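You operate a simulated robot arm through the tools that you are given. There is no shell and no other tool. Be economical: measure what you need, move in short steps, check, and stop when the job is done.

The job below is to be done with a simulated robot arm. You get a single attempt, and the scene is never put back.

JOB
Put the black-capped plug on the top of the service cart. Fetch the small threaded pipe from the top of the steel bench and set it on the yellow tape spool. Stack the black digital gauge from the top of the steel bench on top of the yellow digital gauge. Put the yellow pad in the yellow drip tray. Put the plug-in block labelled "temp" from the top of the low table on the blue tape spool. Take the green cap and leave it in the tote box. Do these in any order. Set down upright: small threaded pipe.
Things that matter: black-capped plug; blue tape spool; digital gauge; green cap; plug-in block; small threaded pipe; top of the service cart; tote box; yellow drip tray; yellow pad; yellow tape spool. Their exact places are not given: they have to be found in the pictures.

Only the result counts: the job must be done as asked and must still hold three seconds after the hand-in. Knocking over, shifting, dropping, spilling or breaking anything else fails it. Lids that push on must go on centred and level and be pressed home; caps that screw on are set level and turned clockwise until they are tight.

ROBOT AND FRAMES
A 7-joint arm with a fingered hand on a trunk, on a base that drives. Base frame: it is fixed to the floor where the robot stands at the start and does not move with it; the origin is under the middle of the robot, x ahead of it, y to its left, z up; the surface under the hand at the start is at about z = 0.86. Readings come in m, degrees, newtons and seconds.
With the tool pointing down near the work surface it reaches from about 0.1 to 0.8 m from the robot's upright axis, wherever it stands. Its first joint turns from -69.0 to 172.0 degrees. Places, roughly: black-capped plug (3x3x4 cm) [0.5, 0, 0.9]; blue tape spool (6x6x2 cm) [0.8, -2.6, 0.6]; digital gauge [0.75, -0.25, 1]; green cap (4x4x3 cm) [0.4, -0.7, 0.9]; plug-in block [1, -2.75, 0.5]; small threaded pipe (4x3x5 cm) [0.4, -0.2, 0.9]; top of the service cart [-0.2, -4.5, 0.8]; tote box (34x24x12 cm) [-1.1, -0.9, 0.2]; yellow drip tray (31x20x13 cm) [-0.3, -4.5, 0.2]; yellow pad (10x7x4 cm) [0.5, -2.7, 0.6]; yellow tape spool (6x6x2 cm) [0.5, -0.1, 0.9]. Payload 3.4 kg.
The TCP is the grasp point between the finger pads, 0.039 m short of the fingertips. In the tool frame z runs along the fingers and y along their closing line. Largest opening 0.18 m; the body of the gripper starts 0.111 m behind the TCP. The gripper is a hand of 3 fingers: y runs from the thumb to the fingers, the wrist lies at [0, 0, -0.262] in the tool frame.
Orientation is that of the tool frame in the base frame, as a unit quaternion [x, y, z, w]. With the fingers straight down and closing along the base's y, the tool's x points along the base's -x, its y along +y and its z along -z.

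CONTROLS
- The arm moves only by the tool play_rows. Its argument "plan" is a list of rows, each an object (a shift or turn left out is 0) with "dp": the shift along the tool's x, y, z in units of 100 mm (1.0 is 100 mm), a list of three; "rotation": the turn, a rotation vector about the tool's x, y, z in units of 120 degrees (1.0 is 120 degrees), a list of three. In form: [{"dp": [dx, dy, dz], "rotation": [rx, ry, rz]}, ...]. A call has 1 to 20 rows; each row is the pose to reach, as a shift and turn from the pose commanded when the call began, along the tool's axes at that moment. A call with a number of a shift or a turn outside -1 to 1 is refused whole. Rows are played at 5 a second. More than 0.05 m and 8.6 degrees between two rows, and nothing of the call is played. Where a pose cannot be reached the arm comes as near as it can. A force on the tool above 40 N (or 10 N above the force at the start of the call, whichever is more), or a blocked arm, ends the call early, and 0.2 s more pass. In this call time passes only in rows, and 0.2 s behind the last. It gives the time, the measured TCP pose, the force on the tool (base axes), the opening and the grip force at its end, in the units of the frame above (readings bear some noise), with the torque about the TCP (base axes, N m) and any sound that the robot's microphone picked up.
- Cameras (640 x 400 px; columns grow to the right, rows downward): "scene" is now at [0.2484, -0.0543, 1.6406]; the picture's right is [-0.85, -0.53, 0.00], its down [-0.49, 0.79, -0.37] and it looks along [0.20, -0.32, -0.93] (base axes); focal length 252 px, centre (320, 200). "wrist" rides on the gripper at [0.062, -0.036, -0.128] in the tool frame; the picture's right is [0.50, 0.87, 0.00], its down [-0.75, 0.44, -0.49] and it looks along [-0.43, 0.25, 0.87] (tool axes); focal length 226 px, centre (320, 200).
- camera(camera): a new picture of that camera. No time passes.
- move_column(by): slides the trunk up (or, below 0, down) by that many m; the arm and the scene camera ride with it, the base frame stays. It gives what a move gives, with no picture.
- base_move(legs): drives the robot by 1 to 6 legs, each [ahead, left, turn to the left] in m, m and degrees, along the robot's own axes; the way and the turn of a leg run together, so that a leg with both is an arc; at most 1.5 m and 180 degrees a leg. The arm and the cameras ride along, it lands a little off, and it stops where it bumps. It gives what a move gives.
- curl_fingers(finger1, finger2, thumb_bend): sets how far each is bent, from 0 (flat) to 100 (curled in); at 30 the hand is open as for a grip, at 70 the pads meet at the TCP. One left out holds its place. A second passes; each finger stops where it meets its share of the squeeze, and holds until it gets a number again. It is the only way to open and close the hand. It gives what a move gives, with no picture; readings hold the bend of each and the force on the fingers (four entries, about 0 where the hand has none), thumb and palm.
- pan_tilt(pan, tilt): turns the head with the scene camera to pan (to the left, within 143 degrees either way) and tilt (down, from -29 to 69), counted from straight ahead of the robot. It gives what a move gives.
- point_at(camera, pixels): for up to 12 pixels [column, row] of the newest picture of that camera ("zoom" is the newest enlarged one), the place [x, y, z] in the base frame of the surface seen there, good to about 0.002 m. No time passes.
- close_up(camera, box): a new picture of the part [left, top, right, bottom] of that camera's present view, enlarged. No time passes.
- finish_job(): hands the job in; it is judged then, once.

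Work in short steps. Measure before you move; look again where a grasp or a placing could have gone wrong, and mend it. You have 124 turns and 126 pictures in all, those below and enlarged ones among them. Open the gripper and draw the arm clear of the work before you hand the job in, unless the task says otherwise.

The tools are called after "Emit:" as name(argument=value, ...) on one line, values as JSON. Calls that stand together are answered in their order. play_rows: Moves the arm, as the interface text tells. Its arguments: {"type":"object","properties":{"plan":{"type":"array","items":{"type":"object","properties":{"dp":{"type":"array","items":{"type":"number"}},"rotation":{"type":"array","items":{"type":"number"}}}}}},"required":["plan"]} The other tools are called the same way: move_column (by) slides the trunk up or down; curl_fingers (finger1, finger2, thumb_bend) moves the fingers one by one; base_move (legs) drives the base; pan_tilt (pan, tilt) turns the head that bears the scene camera; camera (camera) takes a picture; point_at (camera, pixels) gives the place of the surface under pixels of a picture; close_up (camera, box) takes an enlarged picture of a part of a camera's view; finish_job () hands the job in.

At the start:

```text
time_s: 0.0
eef_pos: [0.4429, -0.1418, 1.0913]
tool_rot: [0.001, 1.0, 0.001, 0.0]
force: [0.1, 0.5, -0.8]
torque: [-0.01, -0.01, -0.01]
width: 0.18
grip_force: 0.0
shape: jaw
bend: [30.0, 30.0, 30.0]
finger forces: [0.0, 0.0, 0.0, 0.0, 0.0, 0.0]
trunk travel left (down, up): [-0.15, 0.392]
robot x, y, heading: [-0.0018, 0.0018, -0.0]
head pan, tilt: [-58.0, 67.9]
```

scene: 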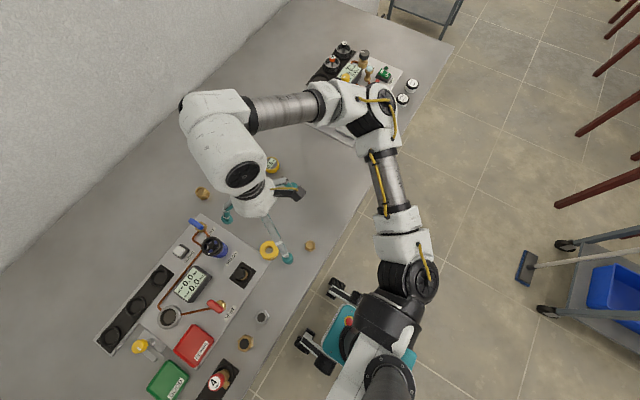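
wrist: 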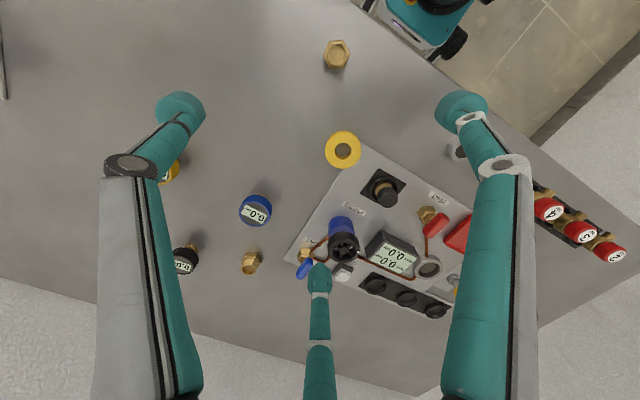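

The wrist picture shows the yellow spool (343,150), a brass fitting (336,54), gauges at (256,210), (185,260) and a hidden yellow one (170,170). I enlarge both views to identify the items.

Emit:
close_up(camera="wrist", box=[140, 20, 480, 300])

Emit:
close_up(camera="scene", box=[80, 150, 340, 400])

Emit:
close_up(camera="scene", box=[290, 20, 450, 150])

```text
1.43 times, centred on (310, 160) of wrist
```

zoom: 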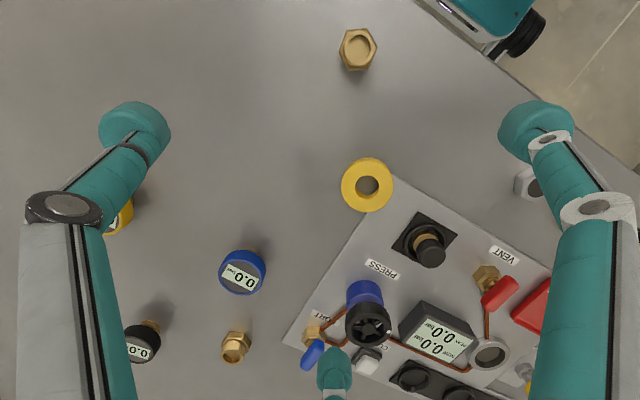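

```text
1.60 times, centred on (210, 275) of scene
```

zoom: 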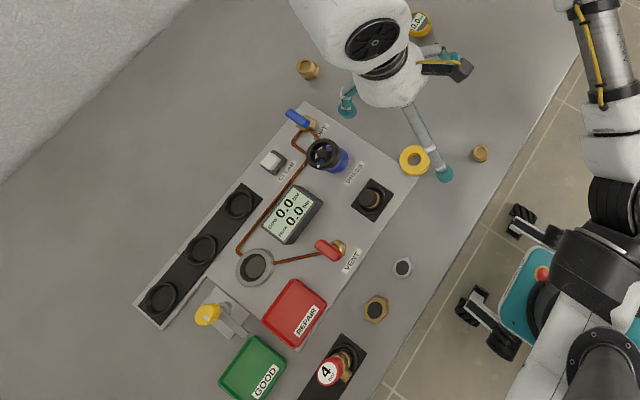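

```text
3.08 times, centred on (370, 85) of scene
```

zoom: 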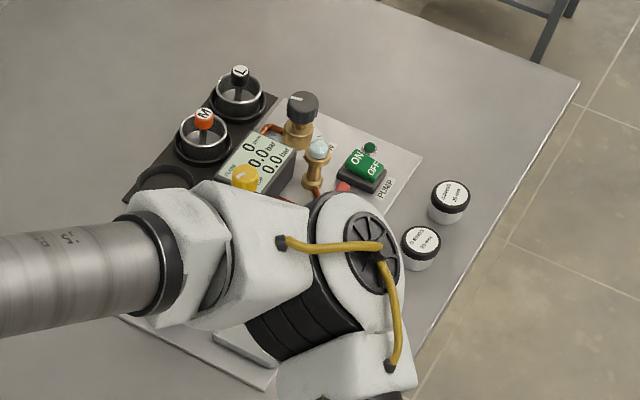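

I measure the places of the candidates in the wrist picture.

Emit:
point_at(camera="wrist", pixels=[[337, 52], [343, 138], [343, 150], [256, 212], [183, 264], [248, 264], [387, 197], [170, 172], [455, 150], [215, 100], [330, 230], [390, 255]])

Emit:
close_up(camera="wrist", box=[300, 30, 460, 230])

```text
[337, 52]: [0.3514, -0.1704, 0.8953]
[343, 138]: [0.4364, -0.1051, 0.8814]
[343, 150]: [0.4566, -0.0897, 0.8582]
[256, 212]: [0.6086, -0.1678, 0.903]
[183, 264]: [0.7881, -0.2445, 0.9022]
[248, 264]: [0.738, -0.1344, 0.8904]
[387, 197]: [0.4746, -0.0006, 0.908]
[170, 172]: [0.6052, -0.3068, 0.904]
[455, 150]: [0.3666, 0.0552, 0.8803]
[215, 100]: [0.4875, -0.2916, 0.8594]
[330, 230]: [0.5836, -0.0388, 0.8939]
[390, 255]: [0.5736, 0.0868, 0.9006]
```

```text
2.00 times, centred on (380, 130) of wrist
```

zoom: 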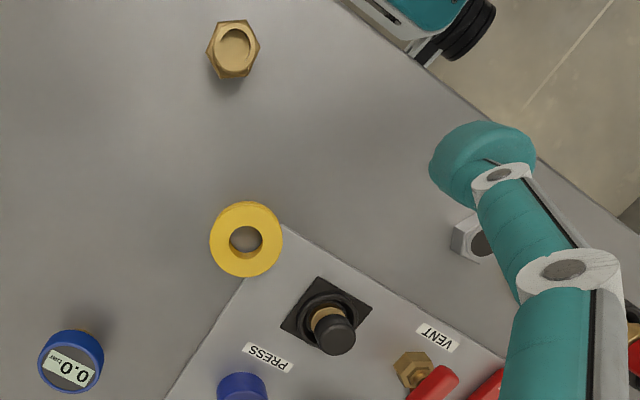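

The small threaded pipe is at (0.351,-0.170), the spool ~(0.45,-0.10), the black plug (0.475,0.0). I measure the fingertips to learn the hand's geometry.

Emit:
point_at(camera="wrist", pixels=[[181, 105], [460, 105], [318, 272], [130, 165], [505, 165], [319, 350], [180, 140], [480, 130]])

Emit:
pan_tilt(pan=-10, tilt=60)

Emit:
camera(camera="scene")

```text
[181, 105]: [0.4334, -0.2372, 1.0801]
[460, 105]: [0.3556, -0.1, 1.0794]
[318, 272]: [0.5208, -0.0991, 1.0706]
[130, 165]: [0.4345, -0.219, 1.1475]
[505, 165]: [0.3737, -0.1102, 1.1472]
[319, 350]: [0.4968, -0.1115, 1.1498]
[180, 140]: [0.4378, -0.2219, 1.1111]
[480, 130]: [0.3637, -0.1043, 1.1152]
```

```text
time_s: 1.2
eef_pos: [0.4396, -0.1386, 1.093]
tool_rot: [0.0, 1.0, -0.001, 0.002]
force: [0.1, 0.3, -0.2]
torque: [0.02, 0.03, 0.0]
width: 0.1798
grip_force: 0.0
shape: jaw
bend: [30.0, 30.0, 30.0]
finger forces: [0.0, 0.1, 0.0, 0.0, 0.0, 0.0]
trunk travel left (down, up): [-0.15, 0.392]
robot x, y, heading: [-0.0012, -0.0013, -0.1]
head pan, tilt: [-10.0, 60.0]
```

```text
119 pictures are left
```

scene: 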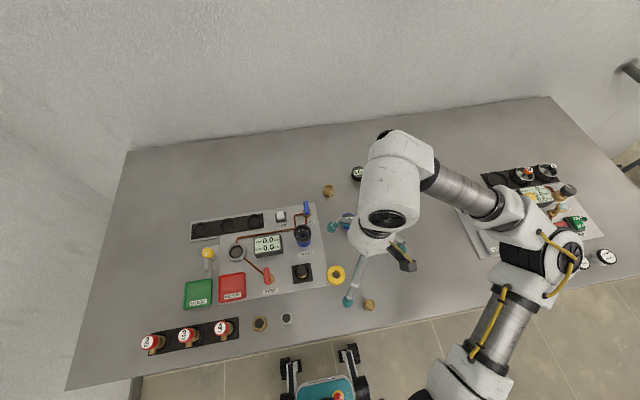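

The three fingers sit on a 120° triangle: thumb at -y, two fingers at (±0.08,+0.04). I partly close in the air to see the fingertip shape.

Emit:
curl_fingers(finger1=58, finger2=58, thumb_bend=58)

Emit:
camera(camera="wrist")

Emit:
point_at(camera="wrist", pixels=[[337, 33], [322, 54], [351, 54], [325, 135], [360, 165], [343, 130], [340, 172], [380, 190]])

```text
time_s: 2.2
eef_pos: [0.4381, -0.1386, 1.0927]
tool_rot: [0.0, 1.0, -0.001, 0.002]
force: [-0.2, 0.1, 0.1]
torque: [-0.01, 0.01, 0.02]
width: 0.0458
grip_force: 0.1
shape: fingers
bend: [57.0, 57.0, 57.0]
finger forces: [0.1, 0.1, 0.0, 0.0, 0.1, 0.0]
trunk travel left (down, up): [-0.15, 0.392]
robot x, y, heading: [0.0015, -0.0008, -0.0]
head pan, tilt: [-10.0, 60.0]
```

```text
118 pictures are left
```

wrist: 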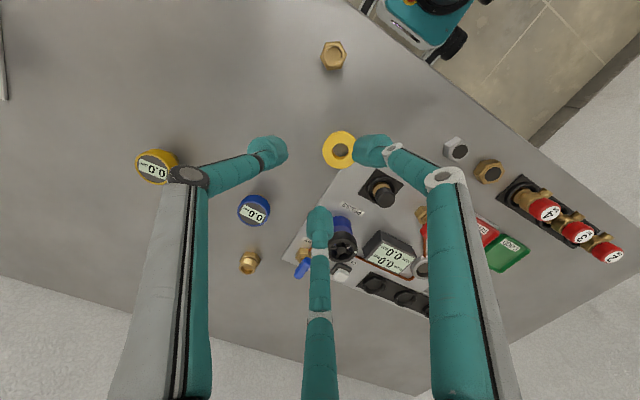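

```text
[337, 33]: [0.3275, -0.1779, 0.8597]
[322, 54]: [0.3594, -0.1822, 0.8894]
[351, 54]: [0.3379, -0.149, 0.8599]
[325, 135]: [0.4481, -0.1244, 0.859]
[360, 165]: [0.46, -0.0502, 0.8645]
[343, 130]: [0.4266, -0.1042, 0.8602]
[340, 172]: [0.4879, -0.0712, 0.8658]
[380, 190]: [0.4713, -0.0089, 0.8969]
```

I measure the fingertips at 58 and the centres of pipe, spool, plug.

Emit:
point_at(camera="wrist", pixels=[[268, 148], [372, 150], [320, 222], [287, 150], [333, 48], [333, 62], [334, 56], [325, 153], [340, 137], [354, 140], [156, 165], [250, 213]])

Emit:
close_up(camera="wrist", box=[300, 30, 460, 230])

```text
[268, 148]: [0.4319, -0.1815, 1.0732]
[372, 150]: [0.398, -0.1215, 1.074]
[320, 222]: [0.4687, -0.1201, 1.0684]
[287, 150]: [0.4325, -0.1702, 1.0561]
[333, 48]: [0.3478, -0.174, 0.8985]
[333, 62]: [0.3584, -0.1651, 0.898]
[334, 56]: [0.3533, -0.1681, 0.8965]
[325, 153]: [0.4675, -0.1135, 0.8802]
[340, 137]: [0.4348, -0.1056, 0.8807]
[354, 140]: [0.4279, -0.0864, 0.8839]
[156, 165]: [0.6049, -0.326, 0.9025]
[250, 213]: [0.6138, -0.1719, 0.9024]
```

```text
2.00 times, centred on (380, 130) of wrist
```

zoom: 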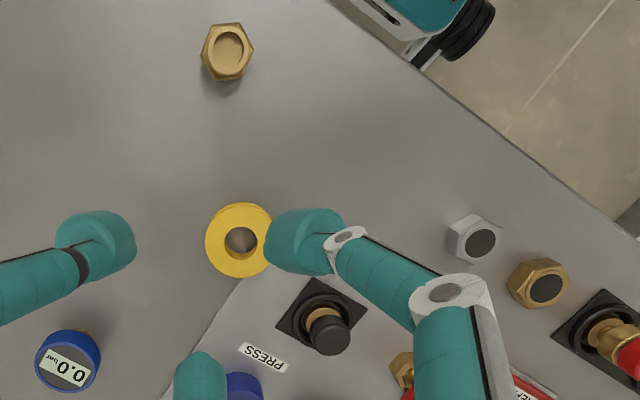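

I cross-check pipe, spool and plug from the scene camera.

Emit:
close_up(camera="scene", box=[280, 250, 390, 320])

```text
5.71 times, centred on (335, 285) of scene
```

zoom: 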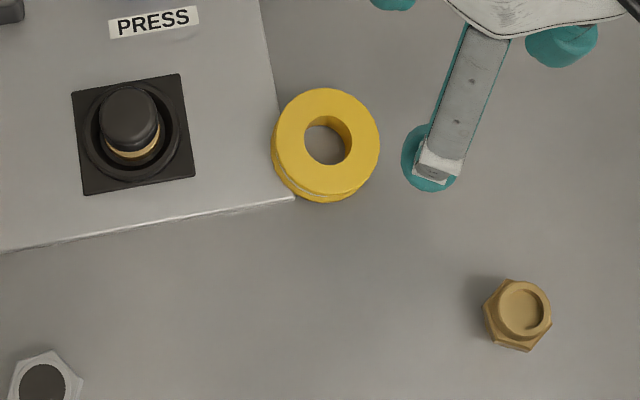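

Emit:
point_at(camera="zoom", pixels=[[277, 140], [378, 142], [327, 91], [327, 192], [523, 285], [523, 333], [500, 308], [547, 308], [490, 315], [129, 115], [104, 112], [154, 112]])

```text
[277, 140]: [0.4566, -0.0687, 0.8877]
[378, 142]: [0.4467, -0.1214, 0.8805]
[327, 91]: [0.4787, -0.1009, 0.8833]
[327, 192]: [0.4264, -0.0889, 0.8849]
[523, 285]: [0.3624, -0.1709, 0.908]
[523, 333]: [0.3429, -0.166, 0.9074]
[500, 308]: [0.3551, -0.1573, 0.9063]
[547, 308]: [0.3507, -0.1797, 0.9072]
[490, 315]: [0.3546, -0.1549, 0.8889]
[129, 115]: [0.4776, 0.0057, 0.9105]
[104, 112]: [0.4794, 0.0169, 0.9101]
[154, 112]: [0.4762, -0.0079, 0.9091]
```

Pipe centre is (0.353,-0.168), top 0.907; spool centre (0.452,-0.095), top ~0.883; plug centre (0.4775,0.005), top 0.910. I go above the pipe with a moderately open hand.

Emit:
curl_fingers(finger1=45, finger2=45, thumb_bend=45)

Emit:
play_rows(plan=[{"dp": [0.22, -0.07, 0.22]}, {"dp": [0.43, -0.15, 0.45]}, {"dp": [0.65, -0.22, 0.67]}, {"dp": [0.86, -0.29, 0.9]}, {"dp": [0.86, -0.29, 0.9]}])

Emit:
camera(camera="wrist")

```text
time_s: 3.2
eef_pos: [0.4405, -0.1391, 1.0936]
tool_rot: [-0.001, 1.0, -0.001, 0.001]
force: [0.9, 0.4, 0.1]
torque: [0.01, 0.03, -0.04]
width: 0.0922
grip_force: 0.1
shape: fingers
bend: [45.0, 45.0, 45.0]
finger forces: [0.0, 0.0, 0.0, 0.0, 0.0, 0.1]
trunk travel left (down, up): [-0.15, 0.392]
robot x, y, heading: [-0.0006, -0.0009, -0.2]
head pan, tilt: [-10.0, 60.0]
```

```text
time_s: 4.4
eef_pos: [0.354, -0.166, 1.0031]
tool_rot: [0.0, 1.0, 0.0, 0.002]
force: [0.3, 0.2, 1.0]
torque: [0.01, 0.0, 0.0]
width: 0.0921
grip_force: 0.0
shape: fingers
bend: [45.0, 45.0, 45.0]
finger forces: [0.0, 0.0, 0.0, 0.0, 0.0, 0.0]
trunk travel left (down, up): [-0.15, 0.392]
robot x, y, heading: [-0.0018, -0.0008, 0.2]
head pan, tilt: [-10.0, 60.0]
```

```text
115 pictures are left
```

wrist: 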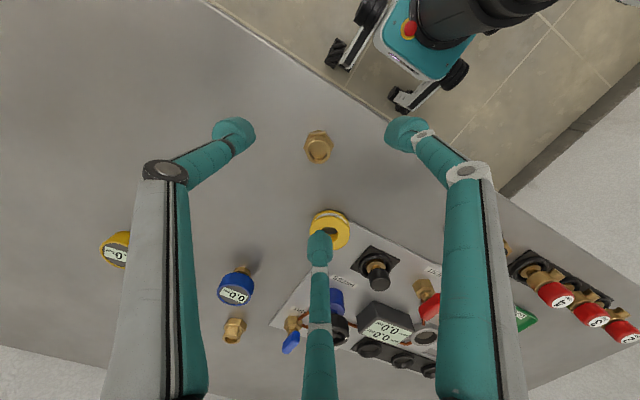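

The pipe shows at (318,146); I check its location against the TCP at (0.354,-0.166).

Emit:
close_up(camera="wrist", box=[280, 110, 360, 180])

Emit:
point_at(camera="zoom", pixels=[[310, 190], [260, 280], [360, 280], [310, 340]])

```text
5.71 times, centred on (320, 145) of wrist
```

zoom: 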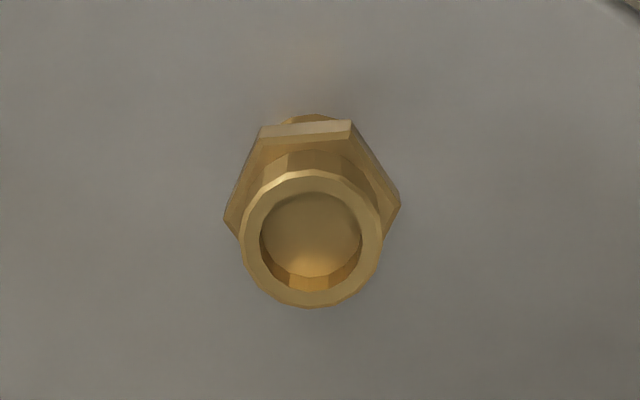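

```text
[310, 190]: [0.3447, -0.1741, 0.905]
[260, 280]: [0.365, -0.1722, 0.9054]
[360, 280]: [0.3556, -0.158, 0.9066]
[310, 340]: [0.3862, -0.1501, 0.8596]
```

The pipe is a nipple with a mid hex and an upper cylinder (0.89–0.907) centred at (0.3535,-0.1675). I lower so the tips surround the upper cylinder and close.

Emit:
play_rows(plan=[{"dp": [0, -0.01, 0.25]}, {"dp": [0, -0.01, 0.5]}, {"dp": [0, -0.01, 0.73]}, {"dp": [0, -0.01, 0.73]}])

Emit:
curl_fingers(finger1=70, finger2=70, thumb_bend=70)

Emit:
camera(camera="wrist")

```text
time_s: 5.4
eef_pos: [0.3537, -0.1711, 0.9309]
tool_rot: [0.0, 1.0, -0.001, 0.001]
force: [0.2, 0.0, 0.4]
torque: [0.04, 0.0, -0.02]
width: 0.0923
grip_force: 0.0
shape: fingers
bend: [45.0, 45.0, 45.0]
finger forces: [0.0, 0.1, 0.0, 0.0, 0.0, 0.0]
trunk travel left (down, up): [-0.15, 0.392]
robot x, y, heading: [0.0016, 0.0024, -0.2]
head pan, tilt: [-10.0, 60.0]
```

```text
time_s: 6.4
eef_pos: [0.353, -0.1703, 0.9299]
tool_rot: [0.0, 1.0, -0.001, 0.002]
force: [0.1, -0.4, 0.2]
torque: [-0.02, 0.01, 0.01]
width: 0.0184
grip_force: 9.5
shape: fingers
bend: [63.0, 64.0, 65.0]
finger forces: [6.0, 5.2, 0.0, 0.0, 6.5, 0.0]
trunk travel left (down, up): [-0.15, 0.392]
robot x, y, heading: [0.0026, 0.0004, -0.1]
head pan, tilt: [-10.0, 60.0]
```

```text
113 pictures are left
```

wrist: 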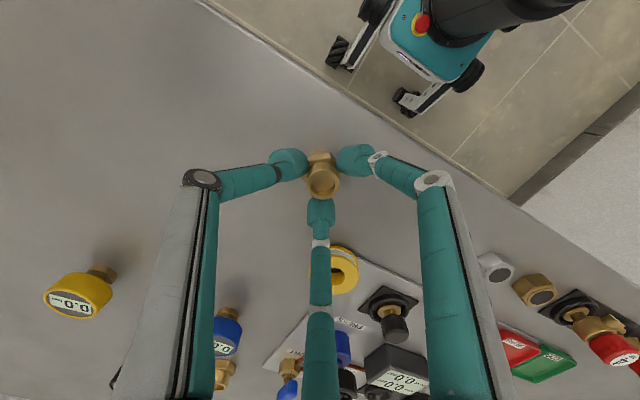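

Gripped with ~6 N per finger. I lift 0.08 and check.

Emit:
play_rows(plan=[{"dp": [0, 0, -0.2]}, {"dp": [0, 0, -0.5]}, {"dp": [0, 0, -0.8]}, {"dp": [0, 0, -0.8]}])

Emit:
close_up(camera="wrist", box=[250, 120, 410, 270])

Emit:
close_up(camera="scene", box=[300, 210, 460, 320])

```text
time_s: 7.4
eef_pos: [0.3541, -0.1684, 1.0105]
tool_rot: [0.0, 1.0, -0.001, 0.001]
force: [0.4, 0.3, 0.0]
torque: [0.0, 0.02, -0.02]
width: 0.0183
grip_force: 8.9
shape: fingers
bend: [63.0, 64.0, 65.0]
finger forces: [6.0, 5.2, 0.1, 0.0, 6.5, 0.0]
trunk travel left (down, up): [-0.15, 0.392]
robot x, y, heading: [0.0003, -0.0009, 0.1]
head pan, tilt: [-10.0, 60.0]
```

```text
2.67 times, centred on (330, 195) of wrist
```

zoom: 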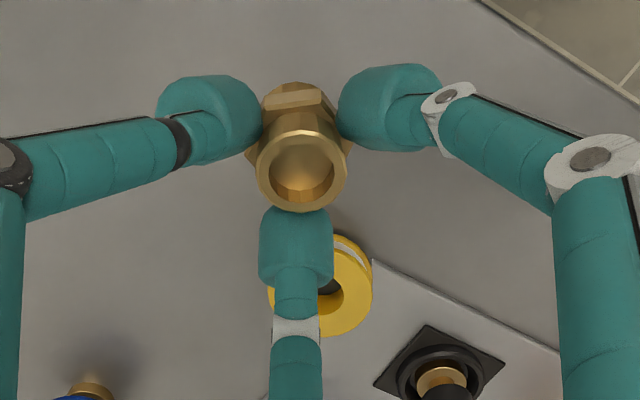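

```text
3.64 times, centred on (380, 265) of scene
```

zoom: 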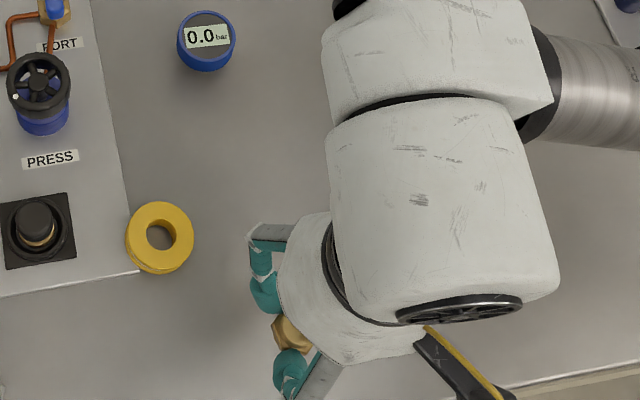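

The pipe is held upright. I move over the spool at (0.452,-0.095), staying high.

Emit:
play_rows(plan=[{"dp": [-0.3, 0.24, 0]}, {"dp": [-0.6, 0.48, 0]}, {"dp": [-0.85, 0.65, 0]}, {"dp": [-0.98, 0.735, 0]}, {"dp": [-0.98, 0.735, 0]}])

Emit:
camera(camera="wrist")

Emit:
close_up(camera="scene", box=[290, 230, 390, 300])

```text
time_s: 8.6
eef_pos: [0.4537, -0.0958, 1.0111]
tool_rot: [0.0, 1.0, -0.001, 0.002]
force: [0.2, 0.0, -0.7]
torque: [0.0, 0.03, -0.01]
width: 0.0183
grip_force: 8.6
shape: fingers
bend: [63.0, 64.0, 65.0]
finger forces: [5.9, 5.2, 0.0, 0.0, 6.4, 0.1]
trunk travel left (down, up): [-0.15, 0.392]
robot x, y, heading: [-0.0033, 0.0002, 0.2]
head pan, tilt: [-10.0, 60.0]
```

```text
110 pictures are left
```

wrist: 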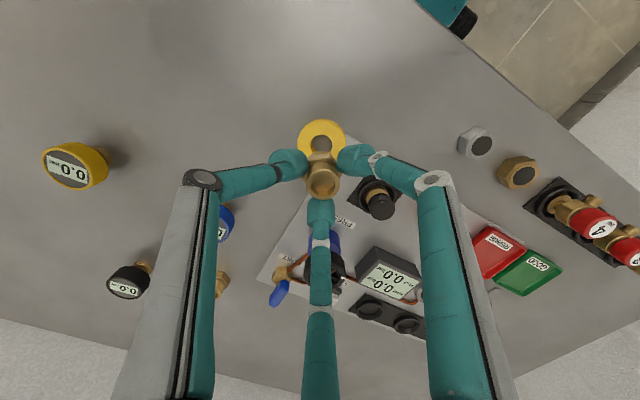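

```text
5.71 times, centred on (340, 265) of scene
```

zoom: 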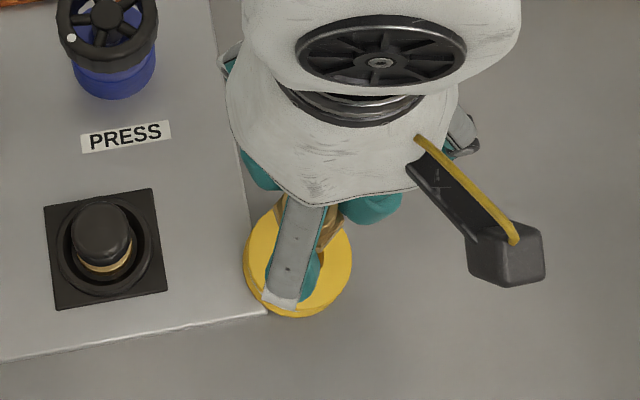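

I measure pipe and spool here for alignment.

Emit:
close_up(camera="wrist", box=[270, 110, 370, 210])

Emit:
point_at(camera="wrist", pixels=[[300, 140], [321, 123], [342, 138], [323, 171], [313, 183], [334, 183], [324, 180]])

```text
4.00 times, centred on (320, 160) of wrist
```

zoom: 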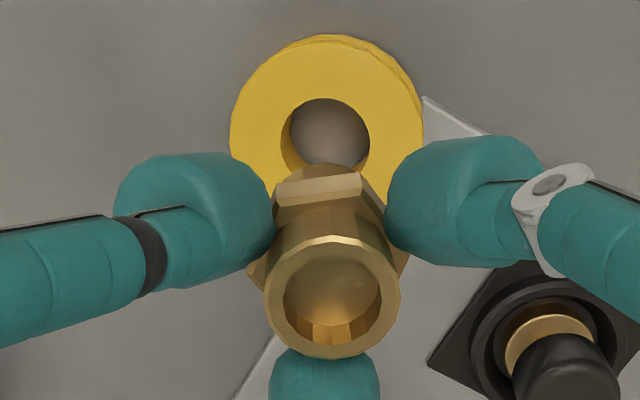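

```text
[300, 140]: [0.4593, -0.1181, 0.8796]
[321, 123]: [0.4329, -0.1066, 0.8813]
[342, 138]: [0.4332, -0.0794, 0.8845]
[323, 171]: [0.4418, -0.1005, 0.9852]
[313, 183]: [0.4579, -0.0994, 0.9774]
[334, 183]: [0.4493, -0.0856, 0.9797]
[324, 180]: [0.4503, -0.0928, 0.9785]
```

I check whether the spool top is level by sampling its ring.

Emit:
point_at(camera="zoom", pixels=[[250, 145], [240, 120], [255, 110], [280, 80], [310, 60], [340, 60], [370, 75], [390, 95], [400, 115], [408, 130], [385, 135], [265, 140]])

```text
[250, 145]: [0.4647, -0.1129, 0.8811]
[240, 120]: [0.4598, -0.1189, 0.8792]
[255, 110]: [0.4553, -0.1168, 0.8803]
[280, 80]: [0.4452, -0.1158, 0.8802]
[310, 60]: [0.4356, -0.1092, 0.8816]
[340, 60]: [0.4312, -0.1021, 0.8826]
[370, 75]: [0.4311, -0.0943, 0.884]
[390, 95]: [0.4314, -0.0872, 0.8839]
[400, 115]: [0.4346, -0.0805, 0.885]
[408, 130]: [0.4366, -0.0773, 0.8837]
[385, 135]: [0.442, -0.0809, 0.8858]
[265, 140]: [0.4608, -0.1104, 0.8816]
```

The spool leans ~6° on the panel edge (0.879 to 0.886). I set the pipe ~9 mm off the hole towards -y so it rests on the ring; first lowering.

Emit:
play_rows(plan=[{"dp": [0.015, -0.11, 0.0]}, {"dp": [0.015, -0.11, 0.3]}, {"dp": [0.015, -0.11, 0.5]}, {"dp": [0.015, -0.11, 0.55]}, {"dp": [0.015, -0.11, 0.56]}])

Emit:
camera(camera="wrist")

```text
time_s: 9.8
eef_pos: [0.4501, -0.1066, 0.9545]
tool_rot: [0.0, 1.0, -0.001, 0.002]
force: [-0.1, -0.8, 1.7]
torque: [-0.02, 0.01, 0.04]
width: 0.0182
grip_force: 9.6
shape: fingers
bend: [63.0, 64.0, 65.0]
finger forces: [6.6, 5.4, 0.0, 0.1, 7.3, 0.0]
trunk travel left (down, up): [-0.15, 0.392]
robot x, y, heading: [-0.0026, 0.0012, -0.0]
head pan, tilt: [-10.0, 60.0]
```

```text
107 pictures are left
```

wrist: 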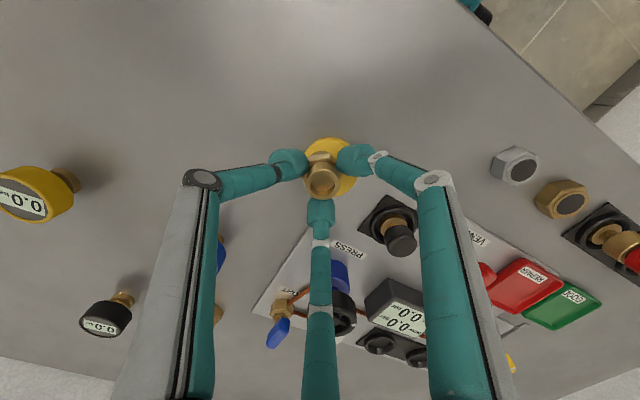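

A slight contact (1.7 N) shows. I lower 1.5 mm more, then release gently.

Emit:
play_rows(plan=[{"dp": [0, 0, 0.015]}, {"dp": [0, 0, 0.015]}])

Emit:
curl_fingers(finger1=58, finger2=58, thumb_bend=58)

Emit:
close_up(camera="wrist", box=[240, 110, 400, 230])

```text
time_s: 10.4
eef_pos: [0.4501, -0.1072, 0.9522]
tool_rot: [0.0, 1.0, -0.002, 0.002]
force: [0.7, -1.9, 7.8]
torque: [-0.06, -0.02, 0.01]
width: 0.0181
grip_force: 12.6
shape: fingers
bend: [64.0, 64.0, 65.0]
finger forces: [7.7, 6.7, 0.0, 0.1, 9.3, 0.1]
trunk travel left (down, up): [-0.15, 0.392]
robot x, y, heading: [0.0027, 0.0008, 0.0]
head pan, tilt: [-10.0, 60.0]
```

```text
time_s: 11.4
eef_pos: [0.4506, -0.1078, 0.9512]
tool_rot: [0.0, 1.0, 0.0, 0.001]
force: [-0.2, 0.2, -0.2]
torque: [0.03, 0.02, 0.0]
width: 0.0446
grip_force: 0.0
shape: fingers
bend: [57.0, 57.0, 57.0]
finger forces: [0.0, 0.1, 0.1, 0.1, 0.1, 0.0]
trunk travel left (down, up): [-0.15, 0.392]
robot x, y, heading: [0.0028, -0.0041, -0.0]
head pan, tilt: [-10.0, 60.0]
```

```text
3.33 times, centred on (320, 170) of wrist
```

zoom: 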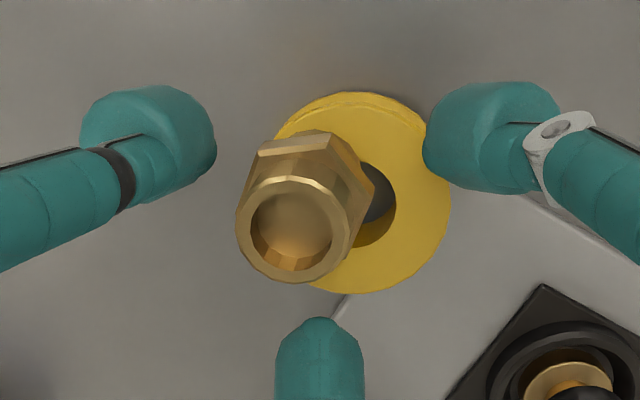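

The pipe settled leaning a little towards -y. I measure its rim.

Emit:
point_at(camera="zoom", pixels=[[245, 230], [335, 230], [292, 185], [292, 276], [265, 200], [322, 265], [310, 150], [330, 275], [420, 200], [385, 280], [300, 105], [370, 110]])

Emit:
close_up(camera="scene", box=[300, 240, 380, 300])

```text
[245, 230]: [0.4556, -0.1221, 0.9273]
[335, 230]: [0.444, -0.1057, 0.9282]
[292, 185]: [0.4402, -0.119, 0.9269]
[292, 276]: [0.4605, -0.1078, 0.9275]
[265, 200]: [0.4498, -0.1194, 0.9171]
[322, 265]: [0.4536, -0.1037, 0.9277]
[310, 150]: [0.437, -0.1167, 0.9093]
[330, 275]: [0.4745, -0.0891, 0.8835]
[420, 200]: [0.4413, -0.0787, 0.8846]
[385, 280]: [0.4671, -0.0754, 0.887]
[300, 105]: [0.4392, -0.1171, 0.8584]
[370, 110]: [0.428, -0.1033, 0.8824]
```

```text
6.67 times, centred on (340, 270) of scene
```

zoom: 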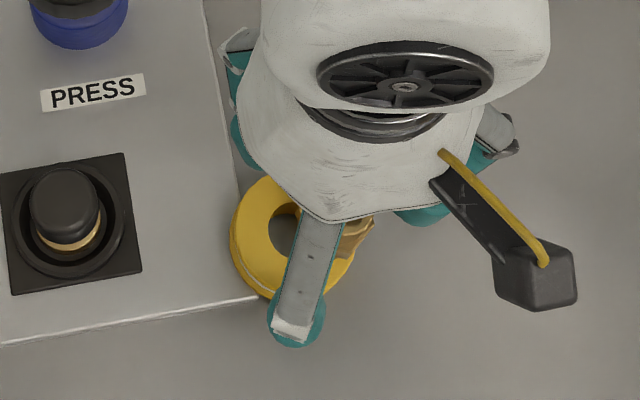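

Rim centre (0.450,-0.1135), z 0.9275 fits the pipe resting upright on the slightly leaning spool. I lift straight away and look again.

Emit:
play_rows(plan=[{"dp": [0, 0, -0.3]}, {"dp": [0, 0, -0.7]}, {"dp": [0, 0, -1.0]}, {"dp": [0, 0, -1.0]}])

Emit:
close_up(camera="wrist", box=[260, 80, 420, 200])

Emit:
point_at(camera="zoom", pixels=[[320, 200], [400, 300]])

```text
time_s: 12.4
eef_pos: [0.4523, -0.1067, 1.0524]
tool_rot: [-0.001, 1.0, -0.002, 0.001]
force: [-0.6, 0.2, -0.1]
torque: [-0.01, -0.05, 0.03]
width: 0.0446
grip_force: 0.1
shape: fingers
bend: [57.0, 57.0, 57.0]
finger forces: [0.0, 0.0, 0.1, 0.0, 0.0, 0.1]
trunk travel left (down, up): [-0.15, 0.392]
robot x, y, heading: [0.0007, -0.0007, -0.4]
head pan, tilt: [-10.0, 60.0]
```

```text
3.33 times, centred on (340, 140) of wrist
```

zoom: 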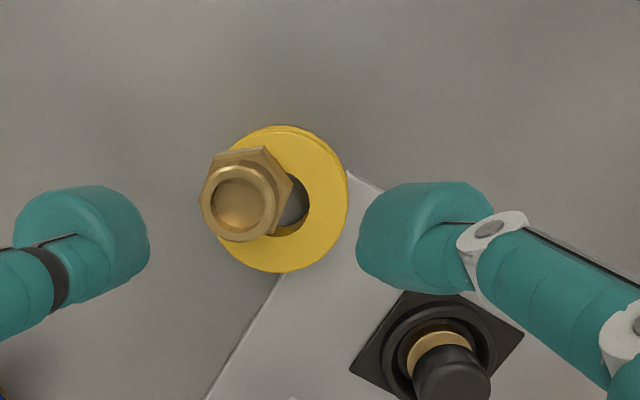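

```text
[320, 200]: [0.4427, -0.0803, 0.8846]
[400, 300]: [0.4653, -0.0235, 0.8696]
```

The pipe stands steady. The black gauge at (0.788,-0.244) is at the reach limit, so I look at the bench edge and base clearance before driving.

Emit:
pan_tilt(pan=-15, tilt=69)

Emit:
camera(camera="scene")

```text
time_s: 13.1
eef_pos: [0.4525, -0.1057, 1.0513]
tool_rot: [0.001, 1.0, -0.001, 0.0]
force: [0.4, -0.4, 0.0]
torque: [0.0, 0.0, -0.01]
width: 0.0445
grip_force: 0.1
shape: fingers
bend: [57.0, 57.0, 57.0]
finger forces: [0.0, 0.0, 0.0, 0.0, 0.0, 0.0]
trunk travel left (down, up): [-0.15, 0.392]
robot x, y, heading: [-0.0017, -0.001, -0.0]
head pan, tilt: [-15.0, 68.8]
```

```text
103 pictures are left
```

scene: 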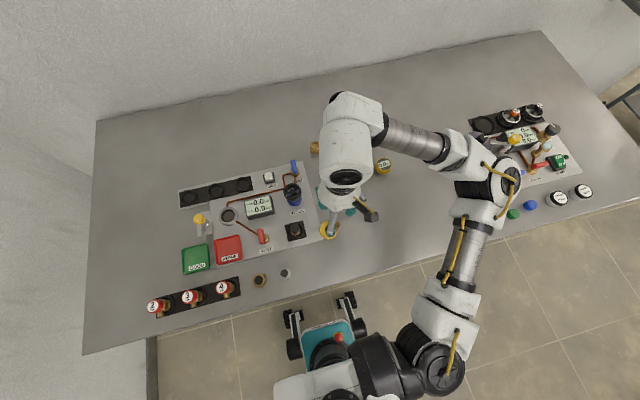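

Emit:
point_at(camera="scene", pixels=[[320, 293], [345, 298], [293, 315], [330, 325], [320, 345], [200, 370], [560, 250], [512, 215], [530, 204], [383, 166], [350, 330], [150, 250]])

Emit:
close_up(camera="scene", box=[440, 80, 610, 230])

```text
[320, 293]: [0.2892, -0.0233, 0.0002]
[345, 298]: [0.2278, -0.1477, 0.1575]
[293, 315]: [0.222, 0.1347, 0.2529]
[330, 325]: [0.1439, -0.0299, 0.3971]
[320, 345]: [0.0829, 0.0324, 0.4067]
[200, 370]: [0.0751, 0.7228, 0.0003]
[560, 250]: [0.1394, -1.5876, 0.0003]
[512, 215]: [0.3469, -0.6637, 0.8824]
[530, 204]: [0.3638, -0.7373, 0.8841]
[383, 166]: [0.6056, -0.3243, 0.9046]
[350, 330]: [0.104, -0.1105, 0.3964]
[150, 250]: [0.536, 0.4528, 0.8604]
```

```text
2.67 times, centred on (525, 155) of scene
```

zoom: 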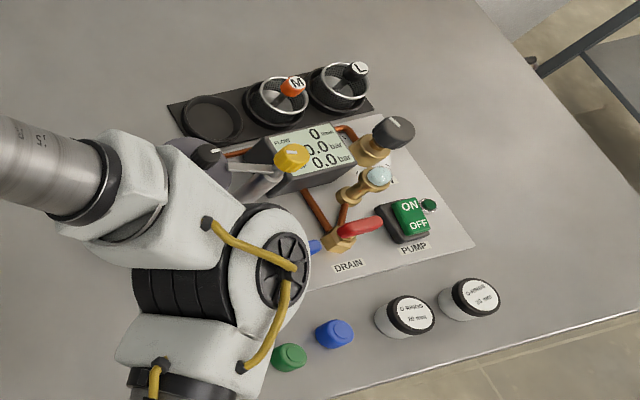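

Bench edge is at x≈0.3, base legs low and beneath. Green cap is at (0.347,-0.664). I drive right 0.25 m and forward 0.1 m to reach the black gauge comfortably.

Emit:
base_move(legs=[[0, -0.25, 0], [0.08, 0, 0]])

Emit:
camera(camera="wrist")

Emit:
camera(camera="scene")

```text
time_s: 15.5
eef_pos: [0.5327, -0.3418, 1.0523]
tool_rot: [0.001, 1.0, -0.006, 0.001]
force: [1.2, -0.3, -0.2]
torque: [-0.03, 0.0, 0.0]
width: 0.0446
grip_force: 0.1
shape: fingers
bend: [57.0, 57.0, 57.0]
finger forces: [0.1, 0.0, 0.1, 0.1, 0.0, 0.0]
trunk travel left (down, up): [-0.15, 0.392]
robot x, y, heading: [0.078, -0.241, -0.1]
head pan, tilt: [-15.0, 68.8]
```

```text
101 pictures are left
```

wrist: 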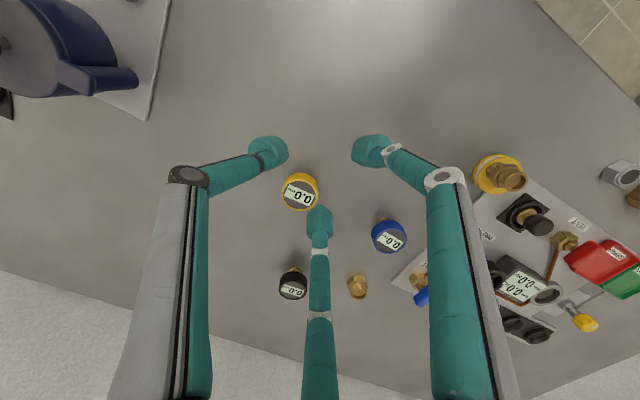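

```text
100 pictures are left
```

scene: 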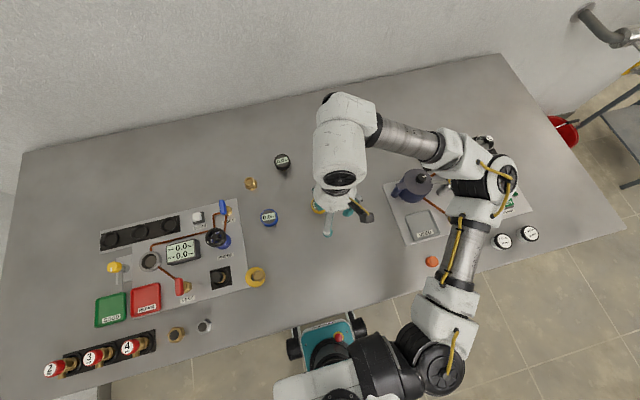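

I enlarge both gauges in the scene and wrist views to find their shape and centres.

Emit:
close_up(camera="wrist", box=[260, 160, 380, 310])

Emit:
close_up(camera="scene", box=[262, 146, 302, 176])

Emit:
point_at(camera="zoom", pixels=[[320, 120], [320, 180], [220, 180], [420, 180], [320, 240], [320, 300]])

```text
2.67 times, centred on (320, 235) of wrist
```

zoom: 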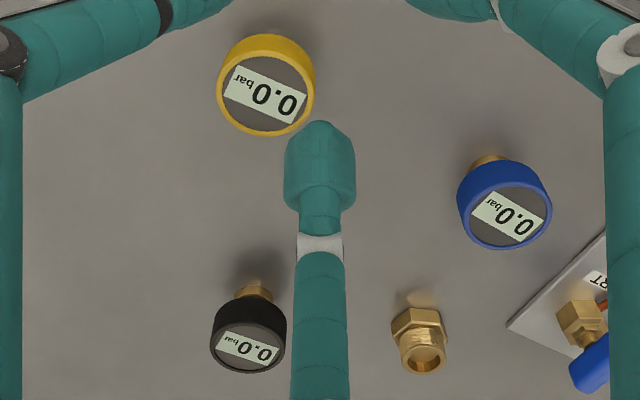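

```text
13.33 times, centred on (282, 161) of scene
```

zoom: 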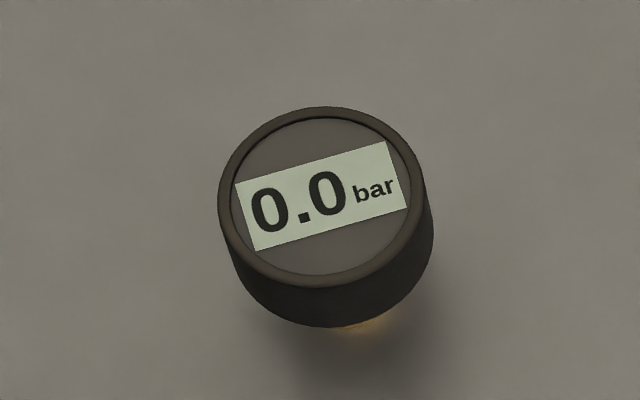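

```text
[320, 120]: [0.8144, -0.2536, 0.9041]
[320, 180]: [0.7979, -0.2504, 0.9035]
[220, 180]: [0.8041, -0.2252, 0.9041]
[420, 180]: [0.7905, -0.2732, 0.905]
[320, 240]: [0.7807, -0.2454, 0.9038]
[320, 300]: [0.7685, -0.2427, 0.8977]
```

Black gauge: centre (0.793,-0.249), top 0.904, diameter ~0.052. I open to 45 and travel towards it at height.

Emit:
curl_fingers(finger1=45, finger2=45, thumb_bend=45)

Emit:
play_rows(plan=[{"dp": [-0.4, 0.15, 0]}, {"dp": [-0.8, 0.3, 0]}, {"dp": [-1.0, 0.5, 0]}])

Emit:
play_rows(plan=[{"dp": [-0.4, 0.15, 0]}, {"dp": [-0.8, 0.3, 0]}, {"dp": [-1.0, 0.43, 0]}])

Emit:
play_rows(plan=[{"dp": [-0.3, 0, 0.25]}, {"dp": [-0.6, 0, 0.5]}, {"dp": [-0.6, 0, 0.5]}])

Emit:
camera(camera="wrist")

```text
time_s: 16.5
eef_pos: [0.5266, -0.3304, 1.0552]
tool_rot: [-0.001, 1.0, -0.009, 0.004]
force: [0.6, -0.5, -0.4]
torque: [0.02, -0.03, 0.02]
width: 0.0922
grip_force: 0.0
shape: fingers
bend: [45.0, 45.0, 45.0]
finger forces: [0.0, 0.0, 0.0, 0.0, 0.1, 0.0]
trunk travel left (down, up): [-0.15, 0.392]
robot x, y, heading: [0.081, -0.2407, -0.1]
head pan, tilt: [-15.0, 68.8]
```

```text
time_s: 17.3
eef_pos: [0.6279, -0.2837, 1.0518]
tool_rot: [-0.001, 1.0, -0.01, 0.002]
force: [0.3, -0.5, 0.4]
torque: [-0.01, 0.01, 0.0]
width: 0.0923
grip_force: 0.1
shape: fingers
bend: [45.0, 45.0, 45.0]
finger forces: [0.1, 0.0, 0.1, 0.0, 0.0, 0.1]
trunk travel left (down, up): [-0.15, 0.392]
robot x, y, heading: [0.0829, -0.2447, -0.1]
head pan, tilt: [-15.0, 68.8]
```

```text
time_s: 18.1
eef_pos: [0.7265, -0.2399, 1.0529]
tool_rot: [0.001, 1.0, -0.01, 0.002]
force: [0.6, 0.3, 0.0]
torque: [-0.01, 0.02, 0.01]
width: 0.0922
grip_force: 0.1
shape: fingers
bend: [45.0, 45.0, 45.0]
finger forces: [0.0, 0.0, 0.0, 0.0, 0.0, 0.0]
trunk travel left (down, up): [-0.15, 0.392]
robot x, y, heading: [0.0777, -0.2448, 0.1]
head pan, tilt: [-15.0, 68.8]
```

```text
time_s: 18.9
eef_pos: [0.7882, -0.244, 1.0041]
tool_rot: [0.001, 1.0, -0.008, 0.004]
force: [0.5, 0.0, 0.2]
torque: [-0.01, 0.0, 0.01]
width: 0.0922
grip_force: 0.1
shape: fingers
bend: [45.0, 45.0, 45.0]
finger forces: [0.0, 0.0, 0.2, 0.0, 0.1, 0.0]
trunk travel left (down, up): [-0.15, 0.392]
robot x, y, heading: [0.0791, -0.2444, 0.1]
head pan, tilt: [-15.0, 68.8]
```

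```text
97 pictures are left
```

wrist: 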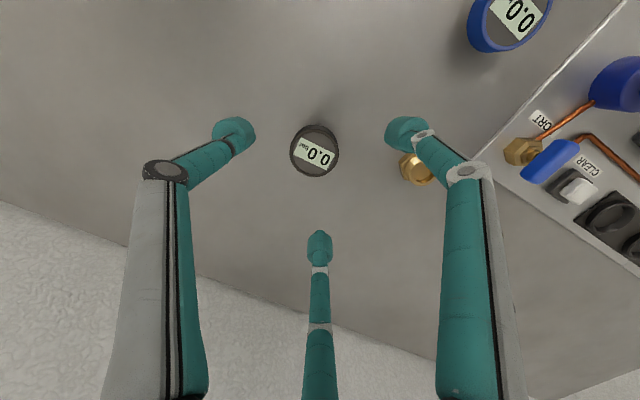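

Emit:
point_at(camera="wrist", pixels=[[292, 153], [336, 157], [314, 133], [313, 173], [314, 153], [416, 165]])

```text
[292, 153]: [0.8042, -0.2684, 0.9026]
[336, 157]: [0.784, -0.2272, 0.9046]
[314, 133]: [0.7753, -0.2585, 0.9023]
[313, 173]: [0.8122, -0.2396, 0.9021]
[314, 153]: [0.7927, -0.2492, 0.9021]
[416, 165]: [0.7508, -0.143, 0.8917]
```

Gauge centre (0.794,-0.248); I correct 5 mm each way, descend to TCP z 0.917 and close.

Emit:
play_rows(plan=[{"dp": [-0.045, -0.05, 0.1]}, {"dp": [-0.045, -0.05, 0.5]}, {"dp": [-0.045, -0.05, 0.87]}, {"dp": [-0.045, -0.05, 0.87]}])

Emit:
curl_fingers(finger1=66, finger2=66, thumb_bend=66)

Emit:
camera(camera="wrist")

```text
time_s: 19.9
eef_pos: [0.79, -0.2585, 0.9169]
tool_rot: [0.0, 1.0, -0.006, 0.004]
force: [0.0, 0.9, -0.1]
torque: [0.0, -0.01, -0.02]
width: 0.0923
grip_force: 0.0
shape: fingers
bend: [45.0, 45.0, 45.0]
finger forces: [0.1, 0.1, 0.0, 0.0, 0.1, 0.1]
trunk travel left (down, up): [-0.15, 0.392]
robot x, y, heading: [0.0799, -0.2433, 0.0]
head pan, tilt: [-15.0, 68.8]
```

```text
time_s: 20.9
eef_pos: [0.7907, -0.2555, 0.9172]
tool_rot: [0.0, 1.0, -0.006, 0.003]
force: [-0.9, 0.4, 0.5]
torque: [-0.01, 0.02, -0.02]
width: 0.0296
grip_force: 8.3
shape: fingers
bend: [60.0, 59.0, 62.0]
finger forces: [5.5, 5.7, 0.0, 0.1, 5.0, 0.0]
trunk travel left (down, up): [-0.15, 0.392]
robot x, y, heading: [0.0787, -0.2426, -0.3]
head pan, tilt: [-15.0, 68.8]
```

```text
96 pictures are left
```

wrist: 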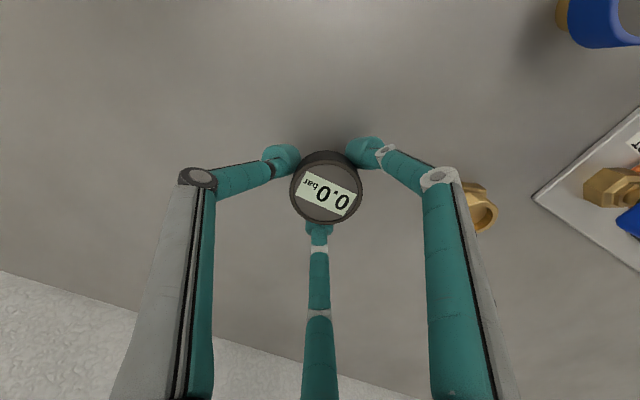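

Gripped with ~5.5 N each. I lift and check that the gauge is level in the hand.

Emit:
play_rows(plan=[{"dp": [0, 0, -0.2]}, {"dp": [0, 0, -0.6]}, {"dp": [0, 0, -1.0]}, {"dp": [0, 0, -1.0]}])

Emit:
close_up(camera="wrist", box=[240, 120, 400, 240])

Emit:
point_at(camera="zoom", pixels=[[210, 240], [330, 150], [470, 270], [330, 350], [330, 245], [260, 180], [430, 190], [250, 320], [420, 330]])

```text
time_s: 21.9
eef_pos: [0.7932, -0.2536, 1.0166]
tool_rot: [0.0, 1.0, -0.007, 0.001]
force: [-0.1, 0.3, -1.9]
torque: [-0.01, -0.01, -0.01]
width: 0.0295
grip_force: 7.9
shape: fingers
bend: [60.0, 59.0, 62.0]
finger forces: [5.4, 5.6, 0.1, 0.1, 5.0, 0.0]
trunk travel left (down, up): [-0.15, 0.392]
robot x, y, heading: [0.0761, -0.2437, -0.2]
head pan, tilt: [-15.0, 68.8]
```

```text
3.33 times, centred on (320, 180) of wrist
```

zoom: 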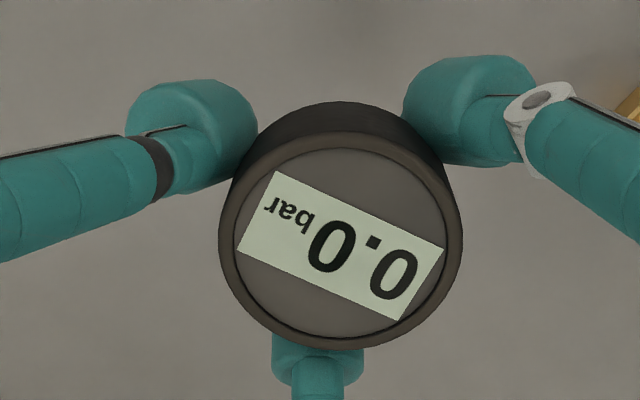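

```text
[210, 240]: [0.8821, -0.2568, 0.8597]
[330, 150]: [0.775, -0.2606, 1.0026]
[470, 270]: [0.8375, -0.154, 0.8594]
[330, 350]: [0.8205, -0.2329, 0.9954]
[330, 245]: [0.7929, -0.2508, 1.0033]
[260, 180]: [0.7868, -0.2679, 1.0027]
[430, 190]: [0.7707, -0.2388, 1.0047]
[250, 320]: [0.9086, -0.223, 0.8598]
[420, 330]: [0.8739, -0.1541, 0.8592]
```

Held level and centred. Now I measure the yellow gauge from the scene camera.

Emit:
camera(camera="scene")

```text
94 pictures are left
```

scene: 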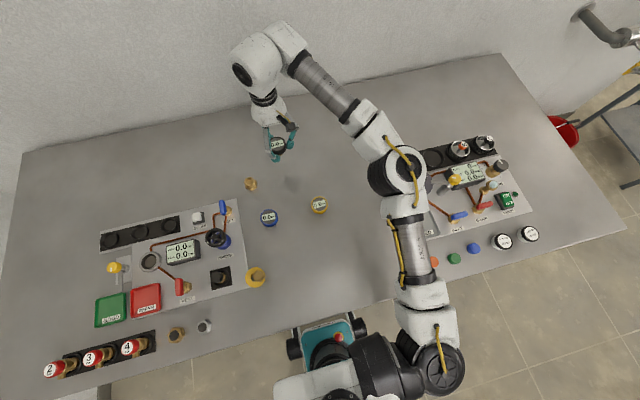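

Emit:
close_up(camera="scene", box=[299, 190, 339, 220])

Emit:
point_at(camera="zoom", pixels=[[220, 200], [320, 200], [420, 200], [320, 110], [320, 160], [320, 240]])

```text
13.33 times, centred on (319, 205) of scene
```

zoom: 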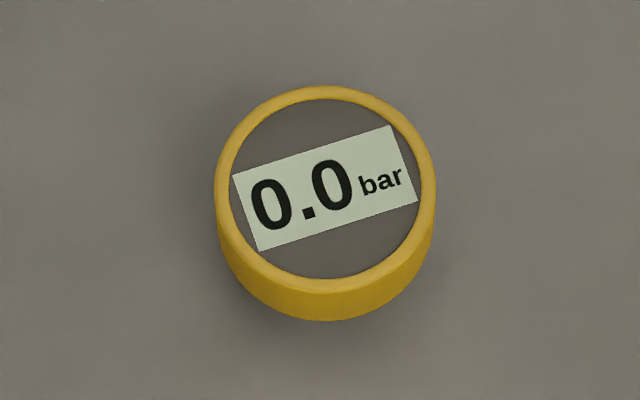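

```text
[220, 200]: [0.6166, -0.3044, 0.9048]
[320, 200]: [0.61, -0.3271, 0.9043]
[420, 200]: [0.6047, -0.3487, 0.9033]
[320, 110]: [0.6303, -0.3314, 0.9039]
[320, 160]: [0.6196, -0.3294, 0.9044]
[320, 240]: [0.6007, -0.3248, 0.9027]
```

Yellow gauge centre (0.612,-0.329), top 0.904. I carry the black gauge over it in two moves.

Emit:
play_rows(plan=[{"dp": [0.4, -0.17, 0]}, {"dp": [0.8, -0.33, 0]}, {"dp": [0.95, -0.4, 0]}])

Emit:
play_rows(plan=[{"dp": [0.4, -0.19, 0]}, {"dp": [0.75, -0.33, 0]}, {"dp": [0.85, -0.39, 0]}, {"dp": [0.85, -0.39, 0]}])

Emit:
close_up(camera="wrist", box=[240, 100, 400, 240])

Emit:
close_up(camera="scene", box=[280, 170, 380, 230])

```text
time_s: 22.7
eef_pos: [0.695, -0.2927, 1.0197]
tool_rot: [0.0, 1.0, -0.006, 0.002]
force: [0.1, 0.2, -1.8]
torque: [0.0, -0.01, 0.02]
width: 0.0292
grip_force: 7.4
shape: fingers
bend: [60.0, 60.0, 63.0]
finger forces: [5.3, 5.5, 0.1, 0.1, 4.8, 0.0]
trunk travel left (down, up): [-0.15, 0.392]
robot x, y, heading: [0.0795, -0.2431, 0.1]
head pan, tilt: [-15.0, 68.8]
```

```text
time_s: 23.7
eef_pos: [0.6131, -0.3299, 1.0204]
tool_rot: [-0.001, 1.0, -0.007, 0.003]
force: [0.1, -0.1, -1.4]
torque: [0.01, -0.01, 0.01]
width: 0.0293
grip_force: 7.9
shape: fingers
bend: [60.0, 60.0, 63.0]
finger forces: [5.2, 5.4, 0.0, 0.0, 4.7, 0.0]
trunk travel left (down, up): [-0.15, 0.392]
robot x, y, heading: [0.0762, -0.2447, -0.3]
head pan, tilt: [-15.0, 68.8]
```

```text
2.86 times, centred on (320, 170) of wrist
```

zoom: 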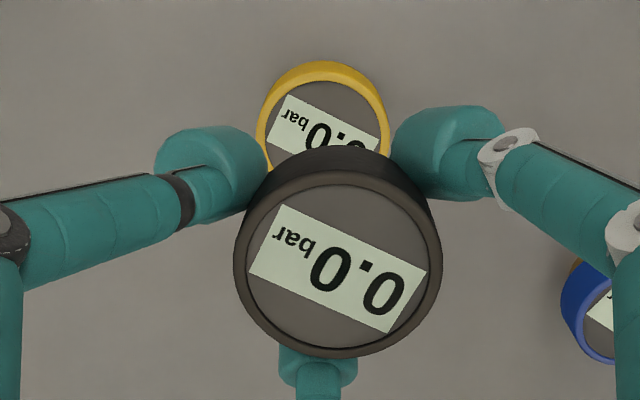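

```text
6.40 times, centred on (330, 200) of scene
```

zoom: 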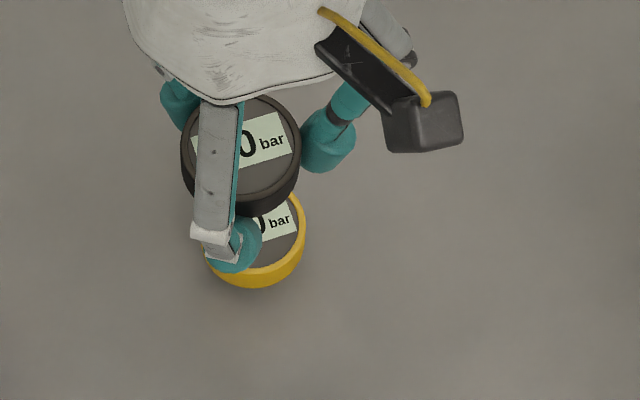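

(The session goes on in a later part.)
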